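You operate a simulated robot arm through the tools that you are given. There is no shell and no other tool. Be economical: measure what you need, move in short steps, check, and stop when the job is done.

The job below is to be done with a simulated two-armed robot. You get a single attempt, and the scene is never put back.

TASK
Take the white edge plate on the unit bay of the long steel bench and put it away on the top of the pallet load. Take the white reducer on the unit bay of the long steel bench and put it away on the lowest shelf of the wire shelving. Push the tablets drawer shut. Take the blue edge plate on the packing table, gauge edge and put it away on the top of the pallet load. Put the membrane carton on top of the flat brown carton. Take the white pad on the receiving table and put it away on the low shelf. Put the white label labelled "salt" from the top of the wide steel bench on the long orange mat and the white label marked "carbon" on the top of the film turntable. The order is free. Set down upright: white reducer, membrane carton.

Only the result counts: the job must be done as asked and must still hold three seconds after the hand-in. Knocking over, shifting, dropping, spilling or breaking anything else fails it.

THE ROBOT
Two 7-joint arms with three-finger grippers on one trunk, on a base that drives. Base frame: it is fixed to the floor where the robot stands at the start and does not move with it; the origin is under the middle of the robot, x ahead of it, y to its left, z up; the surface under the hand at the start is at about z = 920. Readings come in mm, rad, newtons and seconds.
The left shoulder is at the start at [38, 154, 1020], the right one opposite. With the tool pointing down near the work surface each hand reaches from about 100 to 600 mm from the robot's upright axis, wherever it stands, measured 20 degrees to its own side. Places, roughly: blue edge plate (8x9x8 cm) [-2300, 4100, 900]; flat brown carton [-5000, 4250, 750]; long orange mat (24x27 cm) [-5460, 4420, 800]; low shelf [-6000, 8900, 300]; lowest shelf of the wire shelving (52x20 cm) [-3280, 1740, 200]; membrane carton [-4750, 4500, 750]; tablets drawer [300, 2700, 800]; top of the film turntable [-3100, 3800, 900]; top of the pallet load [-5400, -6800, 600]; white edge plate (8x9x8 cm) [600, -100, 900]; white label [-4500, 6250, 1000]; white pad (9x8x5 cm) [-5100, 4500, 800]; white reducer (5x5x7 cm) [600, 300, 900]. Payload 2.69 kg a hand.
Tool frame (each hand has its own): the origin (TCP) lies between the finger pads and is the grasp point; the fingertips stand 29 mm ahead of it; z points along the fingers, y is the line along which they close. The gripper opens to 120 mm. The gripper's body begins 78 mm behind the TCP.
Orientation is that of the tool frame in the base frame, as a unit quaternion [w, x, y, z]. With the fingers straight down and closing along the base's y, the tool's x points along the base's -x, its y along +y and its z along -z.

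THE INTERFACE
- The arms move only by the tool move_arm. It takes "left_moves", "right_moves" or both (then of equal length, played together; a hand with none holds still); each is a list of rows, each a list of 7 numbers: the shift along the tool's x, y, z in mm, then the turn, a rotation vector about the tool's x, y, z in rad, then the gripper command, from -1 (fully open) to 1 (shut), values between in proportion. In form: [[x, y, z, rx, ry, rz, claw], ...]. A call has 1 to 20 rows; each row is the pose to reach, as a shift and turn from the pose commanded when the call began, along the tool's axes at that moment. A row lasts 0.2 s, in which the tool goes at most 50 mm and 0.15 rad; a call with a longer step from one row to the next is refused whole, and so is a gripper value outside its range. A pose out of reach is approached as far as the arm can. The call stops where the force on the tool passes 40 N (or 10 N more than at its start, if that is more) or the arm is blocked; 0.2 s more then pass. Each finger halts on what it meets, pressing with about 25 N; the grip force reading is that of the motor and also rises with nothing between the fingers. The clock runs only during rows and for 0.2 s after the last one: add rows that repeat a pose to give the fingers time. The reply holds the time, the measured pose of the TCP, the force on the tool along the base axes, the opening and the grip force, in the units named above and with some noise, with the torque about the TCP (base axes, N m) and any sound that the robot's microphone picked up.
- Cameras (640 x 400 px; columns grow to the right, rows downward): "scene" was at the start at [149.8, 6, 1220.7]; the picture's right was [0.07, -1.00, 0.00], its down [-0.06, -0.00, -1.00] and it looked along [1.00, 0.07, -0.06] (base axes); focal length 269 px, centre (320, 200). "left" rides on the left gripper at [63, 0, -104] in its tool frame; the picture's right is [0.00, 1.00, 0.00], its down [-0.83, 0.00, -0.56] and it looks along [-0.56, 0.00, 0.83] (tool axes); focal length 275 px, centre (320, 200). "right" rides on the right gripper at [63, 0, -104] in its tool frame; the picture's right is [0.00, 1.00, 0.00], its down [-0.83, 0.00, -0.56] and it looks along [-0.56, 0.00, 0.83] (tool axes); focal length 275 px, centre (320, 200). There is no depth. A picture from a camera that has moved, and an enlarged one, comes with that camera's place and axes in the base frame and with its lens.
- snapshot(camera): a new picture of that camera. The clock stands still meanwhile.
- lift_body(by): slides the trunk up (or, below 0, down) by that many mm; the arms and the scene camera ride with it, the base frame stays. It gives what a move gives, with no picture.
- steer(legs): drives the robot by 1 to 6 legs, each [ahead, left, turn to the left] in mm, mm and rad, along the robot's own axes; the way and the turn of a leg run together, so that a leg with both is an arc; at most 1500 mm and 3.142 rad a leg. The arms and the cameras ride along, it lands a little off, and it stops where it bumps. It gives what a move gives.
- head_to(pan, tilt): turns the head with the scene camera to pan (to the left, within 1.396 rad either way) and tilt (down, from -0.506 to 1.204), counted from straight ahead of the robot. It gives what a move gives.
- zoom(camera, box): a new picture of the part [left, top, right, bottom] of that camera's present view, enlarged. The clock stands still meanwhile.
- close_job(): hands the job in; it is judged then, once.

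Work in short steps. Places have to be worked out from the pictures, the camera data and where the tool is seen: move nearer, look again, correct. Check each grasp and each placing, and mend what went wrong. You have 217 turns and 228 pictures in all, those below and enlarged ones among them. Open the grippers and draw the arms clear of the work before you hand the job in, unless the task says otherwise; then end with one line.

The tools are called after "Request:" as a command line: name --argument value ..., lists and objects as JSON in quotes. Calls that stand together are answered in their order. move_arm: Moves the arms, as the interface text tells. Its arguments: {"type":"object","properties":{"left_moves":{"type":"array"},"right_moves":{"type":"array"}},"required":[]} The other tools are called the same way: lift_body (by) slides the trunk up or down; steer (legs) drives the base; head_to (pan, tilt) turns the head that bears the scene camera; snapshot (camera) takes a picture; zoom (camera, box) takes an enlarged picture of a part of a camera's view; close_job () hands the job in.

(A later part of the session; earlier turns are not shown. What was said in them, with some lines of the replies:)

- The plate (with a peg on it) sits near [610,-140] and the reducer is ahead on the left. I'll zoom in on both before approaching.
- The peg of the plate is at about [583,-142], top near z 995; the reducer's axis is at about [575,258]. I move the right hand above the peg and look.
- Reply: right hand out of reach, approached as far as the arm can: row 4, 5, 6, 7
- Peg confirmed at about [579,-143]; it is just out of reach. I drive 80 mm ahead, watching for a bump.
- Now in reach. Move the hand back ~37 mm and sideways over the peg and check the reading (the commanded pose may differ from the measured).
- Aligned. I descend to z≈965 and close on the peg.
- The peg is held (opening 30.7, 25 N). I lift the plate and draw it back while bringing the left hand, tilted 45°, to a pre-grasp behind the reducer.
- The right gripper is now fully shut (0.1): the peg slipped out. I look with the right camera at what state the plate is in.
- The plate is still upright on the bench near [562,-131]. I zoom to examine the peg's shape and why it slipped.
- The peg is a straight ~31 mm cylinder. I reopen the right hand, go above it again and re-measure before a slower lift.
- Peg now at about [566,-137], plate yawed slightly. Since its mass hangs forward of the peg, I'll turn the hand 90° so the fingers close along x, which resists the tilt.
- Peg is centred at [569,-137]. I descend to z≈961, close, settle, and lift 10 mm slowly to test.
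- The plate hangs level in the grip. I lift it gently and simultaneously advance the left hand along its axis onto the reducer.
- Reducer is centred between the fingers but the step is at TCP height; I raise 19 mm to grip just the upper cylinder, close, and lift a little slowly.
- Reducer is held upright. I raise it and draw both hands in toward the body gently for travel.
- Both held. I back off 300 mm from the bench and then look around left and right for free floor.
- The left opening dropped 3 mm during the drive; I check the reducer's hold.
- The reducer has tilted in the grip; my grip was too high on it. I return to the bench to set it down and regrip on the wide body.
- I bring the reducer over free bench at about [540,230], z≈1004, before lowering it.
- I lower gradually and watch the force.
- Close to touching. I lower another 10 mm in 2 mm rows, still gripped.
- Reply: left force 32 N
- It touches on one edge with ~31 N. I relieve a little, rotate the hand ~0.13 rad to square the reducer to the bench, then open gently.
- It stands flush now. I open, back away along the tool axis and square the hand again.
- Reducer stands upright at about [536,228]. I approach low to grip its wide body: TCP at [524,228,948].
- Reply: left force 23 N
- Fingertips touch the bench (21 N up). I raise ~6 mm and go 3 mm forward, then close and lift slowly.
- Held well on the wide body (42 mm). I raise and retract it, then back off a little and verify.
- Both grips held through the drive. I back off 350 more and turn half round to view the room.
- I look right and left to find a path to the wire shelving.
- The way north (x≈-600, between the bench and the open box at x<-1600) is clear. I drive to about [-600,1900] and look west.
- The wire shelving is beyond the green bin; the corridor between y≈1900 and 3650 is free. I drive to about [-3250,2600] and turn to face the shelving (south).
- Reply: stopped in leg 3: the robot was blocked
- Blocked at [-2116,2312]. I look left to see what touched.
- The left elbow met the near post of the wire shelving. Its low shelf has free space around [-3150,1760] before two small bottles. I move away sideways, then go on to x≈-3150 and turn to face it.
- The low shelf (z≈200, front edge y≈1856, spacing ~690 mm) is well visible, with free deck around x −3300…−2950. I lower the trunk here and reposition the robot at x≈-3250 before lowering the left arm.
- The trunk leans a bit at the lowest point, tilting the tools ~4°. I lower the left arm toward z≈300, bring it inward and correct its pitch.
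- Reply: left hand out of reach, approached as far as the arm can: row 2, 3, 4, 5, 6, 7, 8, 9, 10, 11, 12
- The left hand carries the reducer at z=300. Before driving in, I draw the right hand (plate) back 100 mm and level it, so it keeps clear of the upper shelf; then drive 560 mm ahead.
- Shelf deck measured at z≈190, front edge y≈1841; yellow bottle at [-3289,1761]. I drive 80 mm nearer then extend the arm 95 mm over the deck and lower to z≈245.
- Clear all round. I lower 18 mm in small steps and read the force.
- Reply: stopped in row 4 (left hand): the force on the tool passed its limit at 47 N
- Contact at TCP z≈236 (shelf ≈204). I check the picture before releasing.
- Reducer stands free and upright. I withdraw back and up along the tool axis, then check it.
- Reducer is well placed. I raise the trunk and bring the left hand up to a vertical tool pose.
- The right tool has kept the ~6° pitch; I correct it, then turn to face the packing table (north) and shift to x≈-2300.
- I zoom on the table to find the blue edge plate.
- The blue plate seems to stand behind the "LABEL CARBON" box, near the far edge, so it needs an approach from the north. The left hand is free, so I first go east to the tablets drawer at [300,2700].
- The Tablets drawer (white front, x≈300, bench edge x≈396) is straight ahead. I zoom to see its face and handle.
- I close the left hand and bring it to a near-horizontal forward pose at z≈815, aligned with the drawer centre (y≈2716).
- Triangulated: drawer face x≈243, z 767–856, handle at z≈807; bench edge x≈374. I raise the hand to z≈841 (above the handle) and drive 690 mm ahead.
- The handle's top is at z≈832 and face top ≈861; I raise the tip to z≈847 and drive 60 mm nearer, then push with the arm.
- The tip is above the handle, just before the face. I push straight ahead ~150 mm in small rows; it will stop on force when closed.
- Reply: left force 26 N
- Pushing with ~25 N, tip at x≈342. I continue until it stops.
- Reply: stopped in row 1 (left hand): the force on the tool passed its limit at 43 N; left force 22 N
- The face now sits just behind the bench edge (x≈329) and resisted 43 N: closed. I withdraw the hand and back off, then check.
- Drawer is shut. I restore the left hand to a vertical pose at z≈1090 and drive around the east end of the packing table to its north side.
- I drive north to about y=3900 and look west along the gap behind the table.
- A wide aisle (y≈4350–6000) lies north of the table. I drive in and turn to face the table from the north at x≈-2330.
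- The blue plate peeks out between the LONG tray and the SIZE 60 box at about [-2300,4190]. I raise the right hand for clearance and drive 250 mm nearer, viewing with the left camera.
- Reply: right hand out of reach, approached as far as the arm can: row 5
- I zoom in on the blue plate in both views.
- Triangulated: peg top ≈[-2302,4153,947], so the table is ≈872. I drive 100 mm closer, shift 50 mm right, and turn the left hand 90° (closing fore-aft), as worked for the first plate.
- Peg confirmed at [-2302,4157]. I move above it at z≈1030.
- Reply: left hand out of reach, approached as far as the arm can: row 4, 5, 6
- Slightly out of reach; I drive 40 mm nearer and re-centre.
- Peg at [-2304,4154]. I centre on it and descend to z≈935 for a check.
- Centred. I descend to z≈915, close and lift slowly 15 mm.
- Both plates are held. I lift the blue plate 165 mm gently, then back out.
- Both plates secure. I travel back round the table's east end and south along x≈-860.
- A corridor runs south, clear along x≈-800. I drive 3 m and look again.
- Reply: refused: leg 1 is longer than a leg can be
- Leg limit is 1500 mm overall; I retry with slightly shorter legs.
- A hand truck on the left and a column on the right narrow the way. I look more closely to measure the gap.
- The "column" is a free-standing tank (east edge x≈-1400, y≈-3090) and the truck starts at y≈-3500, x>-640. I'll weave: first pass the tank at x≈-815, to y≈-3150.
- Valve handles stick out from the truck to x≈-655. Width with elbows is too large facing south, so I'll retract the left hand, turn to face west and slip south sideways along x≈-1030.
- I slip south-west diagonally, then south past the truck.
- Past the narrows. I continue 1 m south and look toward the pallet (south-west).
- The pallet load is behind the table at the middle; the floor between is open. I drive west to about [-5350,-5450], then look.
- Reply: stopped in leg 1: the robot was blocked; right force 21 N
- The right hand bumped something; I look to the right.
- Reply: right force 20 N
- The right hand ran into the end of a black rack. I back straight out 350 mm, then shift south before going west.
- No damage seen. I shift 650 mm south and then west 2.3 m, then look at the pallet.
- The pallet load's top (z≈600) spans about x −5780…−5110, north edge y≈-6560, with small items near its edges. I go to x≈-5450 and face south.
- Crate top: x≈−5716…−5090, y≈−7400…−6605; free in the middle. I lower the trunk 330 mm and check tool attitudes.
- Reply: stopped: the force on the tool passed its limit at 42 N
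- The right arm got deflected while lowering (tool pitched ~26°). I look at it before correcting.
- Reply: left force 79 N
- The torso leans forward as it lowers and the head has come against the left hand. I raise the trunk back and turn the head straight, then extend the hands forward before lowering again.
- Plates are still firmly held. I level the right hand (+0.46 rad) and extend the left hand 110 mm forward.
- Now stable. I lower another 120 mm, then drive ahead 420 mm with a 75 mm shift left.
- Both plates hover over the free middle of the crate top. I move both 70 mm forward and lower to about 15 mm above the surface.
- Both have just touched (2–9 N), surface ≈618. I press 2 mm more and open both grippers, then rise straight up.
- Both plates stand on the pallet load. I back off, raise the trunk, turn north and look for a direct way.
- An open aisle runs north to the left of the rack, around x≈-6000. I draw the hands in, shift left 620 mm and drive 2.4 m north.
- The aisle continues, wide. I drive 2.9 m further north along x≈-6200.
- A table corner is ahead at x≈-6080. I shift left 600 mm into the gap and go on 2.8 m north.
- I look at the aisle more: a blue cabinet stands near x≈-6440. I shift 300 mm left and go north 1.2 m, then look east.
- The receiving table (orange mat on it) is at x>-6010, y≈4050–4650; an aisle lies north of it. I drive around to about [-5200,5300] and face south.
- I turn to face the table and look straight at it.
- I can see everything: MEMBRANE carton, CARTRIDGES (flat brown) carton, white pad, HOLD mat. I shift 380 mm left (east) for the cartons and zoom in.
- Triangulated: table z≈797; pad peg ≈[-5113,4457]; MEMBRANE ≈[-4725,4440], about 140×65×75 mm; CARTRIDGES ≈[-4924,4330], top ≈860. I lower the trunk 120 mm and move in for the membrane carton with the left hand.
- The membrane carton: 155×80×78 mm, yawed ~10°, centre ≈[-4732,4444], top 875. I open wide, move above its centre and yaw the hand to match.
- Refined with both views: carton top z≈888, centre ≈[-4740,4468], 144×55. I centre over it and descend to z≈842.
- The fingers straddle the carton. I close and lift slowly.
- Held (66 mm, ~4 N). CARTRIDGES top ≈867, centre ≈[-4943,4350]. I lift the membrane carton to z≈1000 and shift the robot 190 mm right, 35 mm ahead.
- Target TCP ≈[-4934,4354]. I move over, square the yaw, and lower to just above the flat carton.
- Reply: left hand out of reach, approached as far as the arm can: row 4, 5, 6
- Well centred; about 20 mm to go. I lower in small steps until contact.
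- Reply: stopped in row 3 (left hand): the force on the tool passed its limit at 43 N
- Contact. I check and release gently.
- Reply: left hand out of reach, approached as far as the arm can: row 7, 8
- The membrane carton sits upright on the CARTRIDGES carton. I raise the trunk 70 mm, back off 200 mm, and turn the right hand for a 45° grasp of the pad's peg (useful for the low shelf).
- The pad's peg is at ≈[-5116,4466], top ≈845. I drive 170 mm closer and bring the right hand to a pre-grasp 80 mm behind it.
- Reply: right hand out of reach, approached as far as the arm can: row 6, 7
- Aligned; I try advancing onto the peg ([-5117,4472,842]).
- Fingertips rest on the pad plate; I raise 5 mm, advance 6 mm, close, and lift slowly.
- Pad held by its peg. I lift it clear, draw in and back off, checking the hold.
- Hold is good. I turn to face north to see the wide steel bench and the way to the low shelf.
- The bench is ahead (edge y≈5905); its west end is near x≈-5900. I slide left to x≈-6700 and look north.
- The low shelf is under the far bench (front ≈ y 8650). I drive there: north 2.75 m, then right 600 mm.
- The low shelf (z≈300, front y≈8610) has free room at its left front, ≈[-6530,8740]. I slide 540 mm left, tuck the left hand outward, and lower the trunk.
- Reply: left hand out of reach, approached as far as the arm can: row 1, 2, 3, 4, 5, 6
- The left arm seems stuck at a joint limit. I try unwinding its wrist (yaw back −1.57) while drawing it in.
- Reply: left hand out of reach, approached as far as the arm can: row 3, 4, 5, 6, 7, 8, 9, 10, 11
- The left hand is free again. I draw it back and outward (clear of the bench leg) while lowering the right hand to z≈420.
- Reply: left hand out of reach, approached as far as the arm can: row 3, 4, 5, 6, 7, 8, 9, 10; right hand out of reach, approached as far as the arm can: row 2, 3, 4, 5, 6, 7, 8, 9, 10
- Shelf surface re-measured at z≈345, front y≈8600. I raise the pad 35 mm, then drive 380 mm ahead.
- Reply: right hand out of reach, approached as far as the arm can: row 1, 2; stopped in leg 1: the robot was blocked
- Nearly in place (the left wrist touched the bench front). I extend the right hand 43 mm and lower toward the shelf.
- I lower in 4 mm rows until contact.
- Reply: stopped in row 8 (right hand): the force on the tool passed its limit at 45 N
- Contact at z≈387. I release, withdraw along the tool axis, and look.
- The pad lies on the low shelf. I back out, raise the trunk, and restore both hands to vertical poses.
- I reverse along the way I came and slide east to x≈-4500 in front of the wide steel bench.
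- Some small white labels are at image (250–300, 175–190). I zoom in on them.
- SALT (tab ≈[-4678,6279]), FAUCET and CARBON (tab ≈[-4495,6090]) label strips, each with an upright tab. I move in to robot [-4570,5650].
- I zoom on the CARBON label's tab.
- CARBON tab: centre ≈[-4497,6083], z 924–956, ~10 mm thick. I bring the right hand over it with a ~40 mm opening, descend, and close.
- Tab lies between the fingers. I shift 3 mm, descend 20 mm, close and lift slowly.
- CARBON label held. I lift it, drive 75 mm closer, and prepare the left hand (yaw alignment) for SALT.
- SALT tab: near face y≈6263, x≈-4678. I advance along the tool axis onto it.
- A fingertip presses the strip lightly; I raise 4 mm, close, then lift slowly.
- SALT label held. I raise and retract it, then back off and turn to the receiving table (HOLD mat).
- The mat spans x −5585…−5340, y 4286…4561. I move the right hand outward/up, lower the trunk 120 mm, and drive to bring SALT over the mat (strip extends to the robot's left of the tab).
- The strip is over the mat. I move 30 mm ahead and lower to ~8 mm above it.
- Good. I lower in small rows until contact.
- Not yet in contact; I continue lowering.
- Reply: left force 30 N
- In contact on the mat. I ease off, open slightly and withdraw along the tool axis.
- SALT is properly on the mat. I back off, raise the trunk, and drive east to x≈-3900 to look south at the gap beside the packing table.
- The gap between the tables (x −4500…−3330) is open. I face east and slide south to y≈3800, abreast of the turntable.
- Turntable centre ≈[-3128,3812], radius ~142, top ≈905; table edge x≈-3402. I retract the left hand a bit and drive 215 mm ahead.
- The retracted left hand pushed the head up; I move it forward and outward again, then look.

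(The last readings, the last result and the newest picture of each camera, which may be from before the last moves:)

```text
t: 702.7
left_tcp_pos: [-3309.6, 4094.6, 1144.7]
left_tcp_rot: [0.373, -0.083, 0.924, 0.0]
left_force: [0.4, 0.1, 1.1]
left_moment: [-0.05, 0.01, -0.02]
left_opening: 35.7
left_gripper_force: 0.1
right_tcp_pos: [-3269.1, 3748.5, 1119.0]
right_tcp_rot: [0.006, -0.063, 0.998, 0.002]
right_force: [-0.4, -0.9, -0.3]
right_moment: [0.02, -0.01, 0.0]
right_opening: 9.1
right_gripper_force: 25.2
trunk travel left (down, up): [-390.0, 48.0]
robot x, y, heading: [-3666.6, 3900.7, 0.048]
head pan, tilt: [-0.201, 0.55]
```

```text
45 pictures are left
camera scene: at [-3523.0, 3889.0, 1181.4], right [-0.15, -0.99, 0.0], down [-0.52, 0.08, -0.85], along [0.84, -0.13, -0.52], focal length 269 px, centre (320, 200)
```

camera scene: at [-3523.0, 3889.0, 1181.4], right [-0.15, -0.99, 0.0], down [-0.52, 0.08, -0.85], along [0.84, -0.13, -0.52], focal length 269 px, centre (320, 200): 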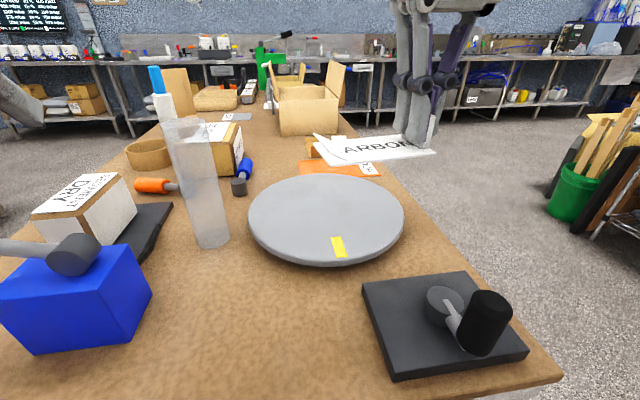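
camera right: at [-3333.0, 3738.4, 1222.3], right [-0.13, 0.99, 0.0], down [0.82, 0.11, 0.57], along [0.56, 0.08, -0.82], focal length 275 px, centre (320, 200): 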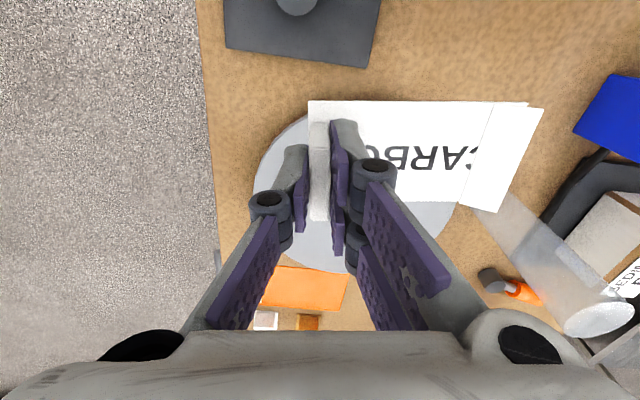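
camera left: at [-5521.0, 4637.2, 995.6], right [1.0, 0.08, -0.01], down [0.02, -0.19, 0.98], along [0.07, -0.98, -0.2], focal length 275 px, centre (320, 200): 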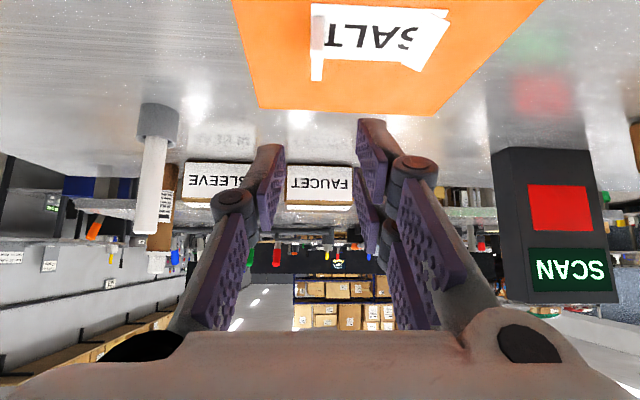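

Turntable centre refined: [-3132,3818], top ≈906. I move the right hand to [-3160,3768] and lower to about 10 mm above.

Request:
move_arm --right_moves '[[-22, 1, 0, 0, 0, 0, 1], [-44, 2, 5, 0, 0, 0, 1], [-66, 3, 20, 0, 0, 0, 1], [-88, 4, 40, 0, 0, 0, 1], [-111, 6, 60, 0, 0, 0, 1], [-111, 6, 82, 0, 0, 0, 1], [-111, 6, 104, 0, 0, 0, 1], [-111, 6, 126, 0, 0, 0, 1], [-111, 6, 146, 0, 0, 0, 1], [-111, 6, 162, 0, 0, 0, 1]]'

Request:
snapshot --camera "scene"

```text
t: 704.9
left_tcp_pos: [-3308.7, 4095.4, 1145.8]
left_tcp_rot: [0.373, -0.083, 0.924, 0.0]
left_force: [0.4, -0.1, -0.2]
left_moment: [0.0, -0.04, 0.04]
left_opening: 36.2
left_gripper_force: 0.1
right_tcp_pos: [-3157.7, 3769.0, 957.7]
right_tcp_rot: [0.006, -0.064, 0.998, 0.001]
right_force: [0.3, -0.5, -0.5]
right_moment: [0.02, 0.06, -0.01]
right_opening: 9.1
right_gripper_force: 24.2
trunk travel left (down, up): [-390.0, 48.0]
robot x, y, heading: [-3668.0, 3901.6, 0.052]
head pan, tilt: [-0.201, 0.55]
```

```text
44 pictures are left
camera scene: at [-3522.9, 3888.9, 1181.3], right [-0.15, -0.99, 0.0], down [-0.52, 0.08, -0.85], along [0.84, -0.13, -0.52], focal length 269 px, centre (320, 200)
```

scene: 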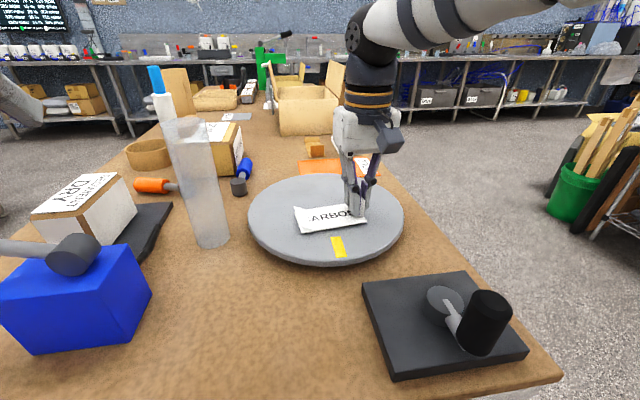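

The label hovers well inside the disc. I lower in small rows to contact.

Request:
move_arm --right_moves '[[0, 0, 3, 0, 0, 0, 1], [0, 0, 6, 0, 0, 0, 1], [0, 0, 9, 0, 0, 0, 1], [0, 0, 11, 0, 0, 0, 1], [0, 0, 13, 0, 0, 0, 1], [0, 0, 15, 0, 0, 0, 1]]'

```text
t: 706.3
left_tcp_pos: [-3311.0, 4095.3, 1145.0]
left_tcp_rot: [0.374, -0.084, 0.924, 0.0]
left_force: [0.1, -0.2, 0.6]
left_moment: [-0.02, -0.01, -0.01]
left_opening: 36.1
left_gripper_force: 0.0
right_tcp_pos: [-3159.0, 3768.5, 943.9]
right_tcp_rot: [0.008, -0.064, 0.998, 0.001]
right_force: [1.7, 1.5, 23.0]
right_moment: [0.07, -0.11, -0.06]
right_opening: 8.9
right_gripper_force: 25.1
trunk travel left (down, up): [-390.0, 48.0]
robot x, y, heading: [-3664.3, 3900.3, 0.044]
head pan, tilt: [-0.201, 0.55]
```

Contact (23 N). I ease 2 mm, open and rise straight up.

Request:
move_arm --right_moves '[[0, 0, -2, 0, 0, 0, 1], [0, 0, -2, 0, 0, 0, 0.7], [0, 0, -2, 0, 0, 0, 0.4], [0, 0, -2, 0, 0, 0, 0.4], [0, 0, -15, 0, 0, 0, 0.4], [0, 0, -40, 0, 0, 0, 0.4], [0, 0, -75, 0, 0, 0, 0.4], [0, 0, -110, 0, 0, 0, 0.4]]'

Request:
snapshot --camera "scene"

```text
t: 708.1
left_tcp_pos: [-3310.0, 4094.0, 1145.5]
left_tcp_rot: [0.373, -0.084, 0.924, 0.0]
left_force: [-0.7, -0.5, 1.0]
left_moment: [-0.02, 0.0, 0.02]
left_opening: 36.2
left_gripper_force: 0.0
right_tcp_pos: [-3158.4, 3766.8, 1054.1]
right_tcp_rot: [0.007, -0.064, 0.998, 0.001]
right_force: [-0.8, -0.6, 0.2]
right_moment: [-0.02, -0.01, 0.0]
right_opening: 36.2
right_gripper_force: 0.1
trunk travel left (down, up): [-390.0, 48.0]
robot x, y, heading: [-3668.7, 3896.9, 0.05]
head pan, tilt: [-0.201, 0.55]
```

```text
43 pictures are left
camera scene: at [-3523.1, 3889.0, 1181.3], right [-0.15, -0.99, 0.0], down [-0.52, 0.08, -0.85], along [0.84, -0.13, -0.52], focal length 269 px, centre (320, 200)
```

scene: 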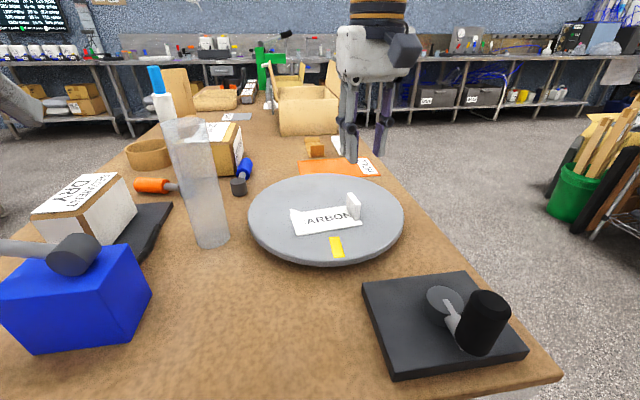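

CARBON lies on the turntable. I open both grippers, and back the robot clear of the table before handing in.

Request:
steer --legs '[[-300, 0, 0]]'

Request:
move_arm --left_moves '[[0, 0, 0, 0, 0, 0, -0.5], [0, 0, 0, 0, 0, 0, -1], [0, 0, 0, 0, 0, 0, -1]]' --right_moves '[[0, 0, 0, 0, 0, 0, -0.5], [0, 0, 0, 0, 0, 0, -1], [0, 0, 0, 0, 0, 0, -1]]'

Request:
snapshot --camera "scene"

```text
t: 710.1
left_tcp_pos: [-3601.7, 4081.2, 1146.7]
left_tcp_rot: [0.373, -0.085, 0.924, 0.001]
left_force: [-0.8, -0.8, 0.4]
left_moment: [0.0, 0.01, -0.01]
left_opening: 36.1
left_gripper_force: 0.1
right_tcp_pos: [-3452.1, 3753.8, 1051.8]
right_tcp_rot: [0.007, -0.066, 0.998, 0.002]
right_force: [0.5, 1.0, 0.3]
right_moment: [0.03, -0.03, 0.0]
right_opening: 36.0
right_gripper_force: 0.0
trunk travel left (down, up): [-390.0, 48.0]
robot x, y, heading: [-3957.5, 3886.0, 0.048]
head pan, tilt: [-0.201, 0.55]
```

```text
t: 710.9
left_tcp_pos: [-3601.2, 4081.0, 1145.2]
left_tcp_rot: [0.373, -0.085, 0.924, 0.001]
left_force: [-0.6, 0.5, 0.9]
left_moment: [-0.01, 0.0, -0.02]
left_opening: 120.1
left_gripper_force: 0.1
right_tcp_pos: [-3451.3, 3753.9, 1051.4]
right_tcp_rot: [0.006, -0.065, 0.998, 0.001]
right_force: [0.2, 0.0, -0.6]
right_moment: [0.0, -0.01, -0.04]
right_opening: 120.1
right_gripper_force: 0.1
trunk travel left (down, up): [-390.0, 48.0]
robot x, y, heading: [-3960.4, 3889.1, 0.053]
head pan, tilt: [-0.201, 0.55]
```

```text
42 pictures are left
camera scene: at [-3815.8, 3874.3, 1181.3], right [-0.15, -0.99, 0.0], down [-0.52, 0.08, -0.85], along [0.84, -0.13, -0.52], focal length 269 px, centre (320, 200)
```

scene: 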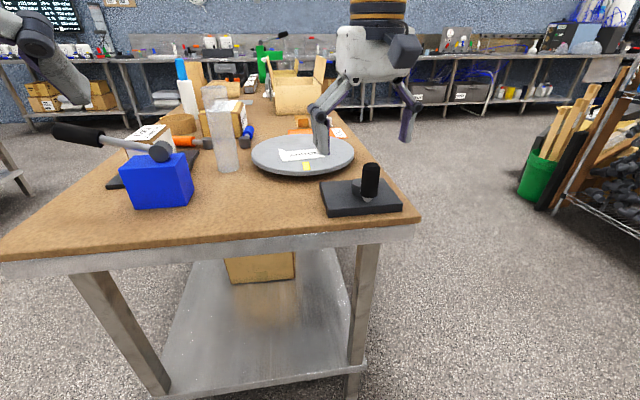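

All tasks are done, the hands are open and clear; I hand the job in.

Request:
close_job

```text
The job is handed in.
```

The job is handed in, with every item placed and the tablets drawer pushed shut. I checked each placement with a picture as I went, but I have no score back. On the way the robot bumped the wire shelving, a rack and the low-shelf bench, and I saw nothing shifted.
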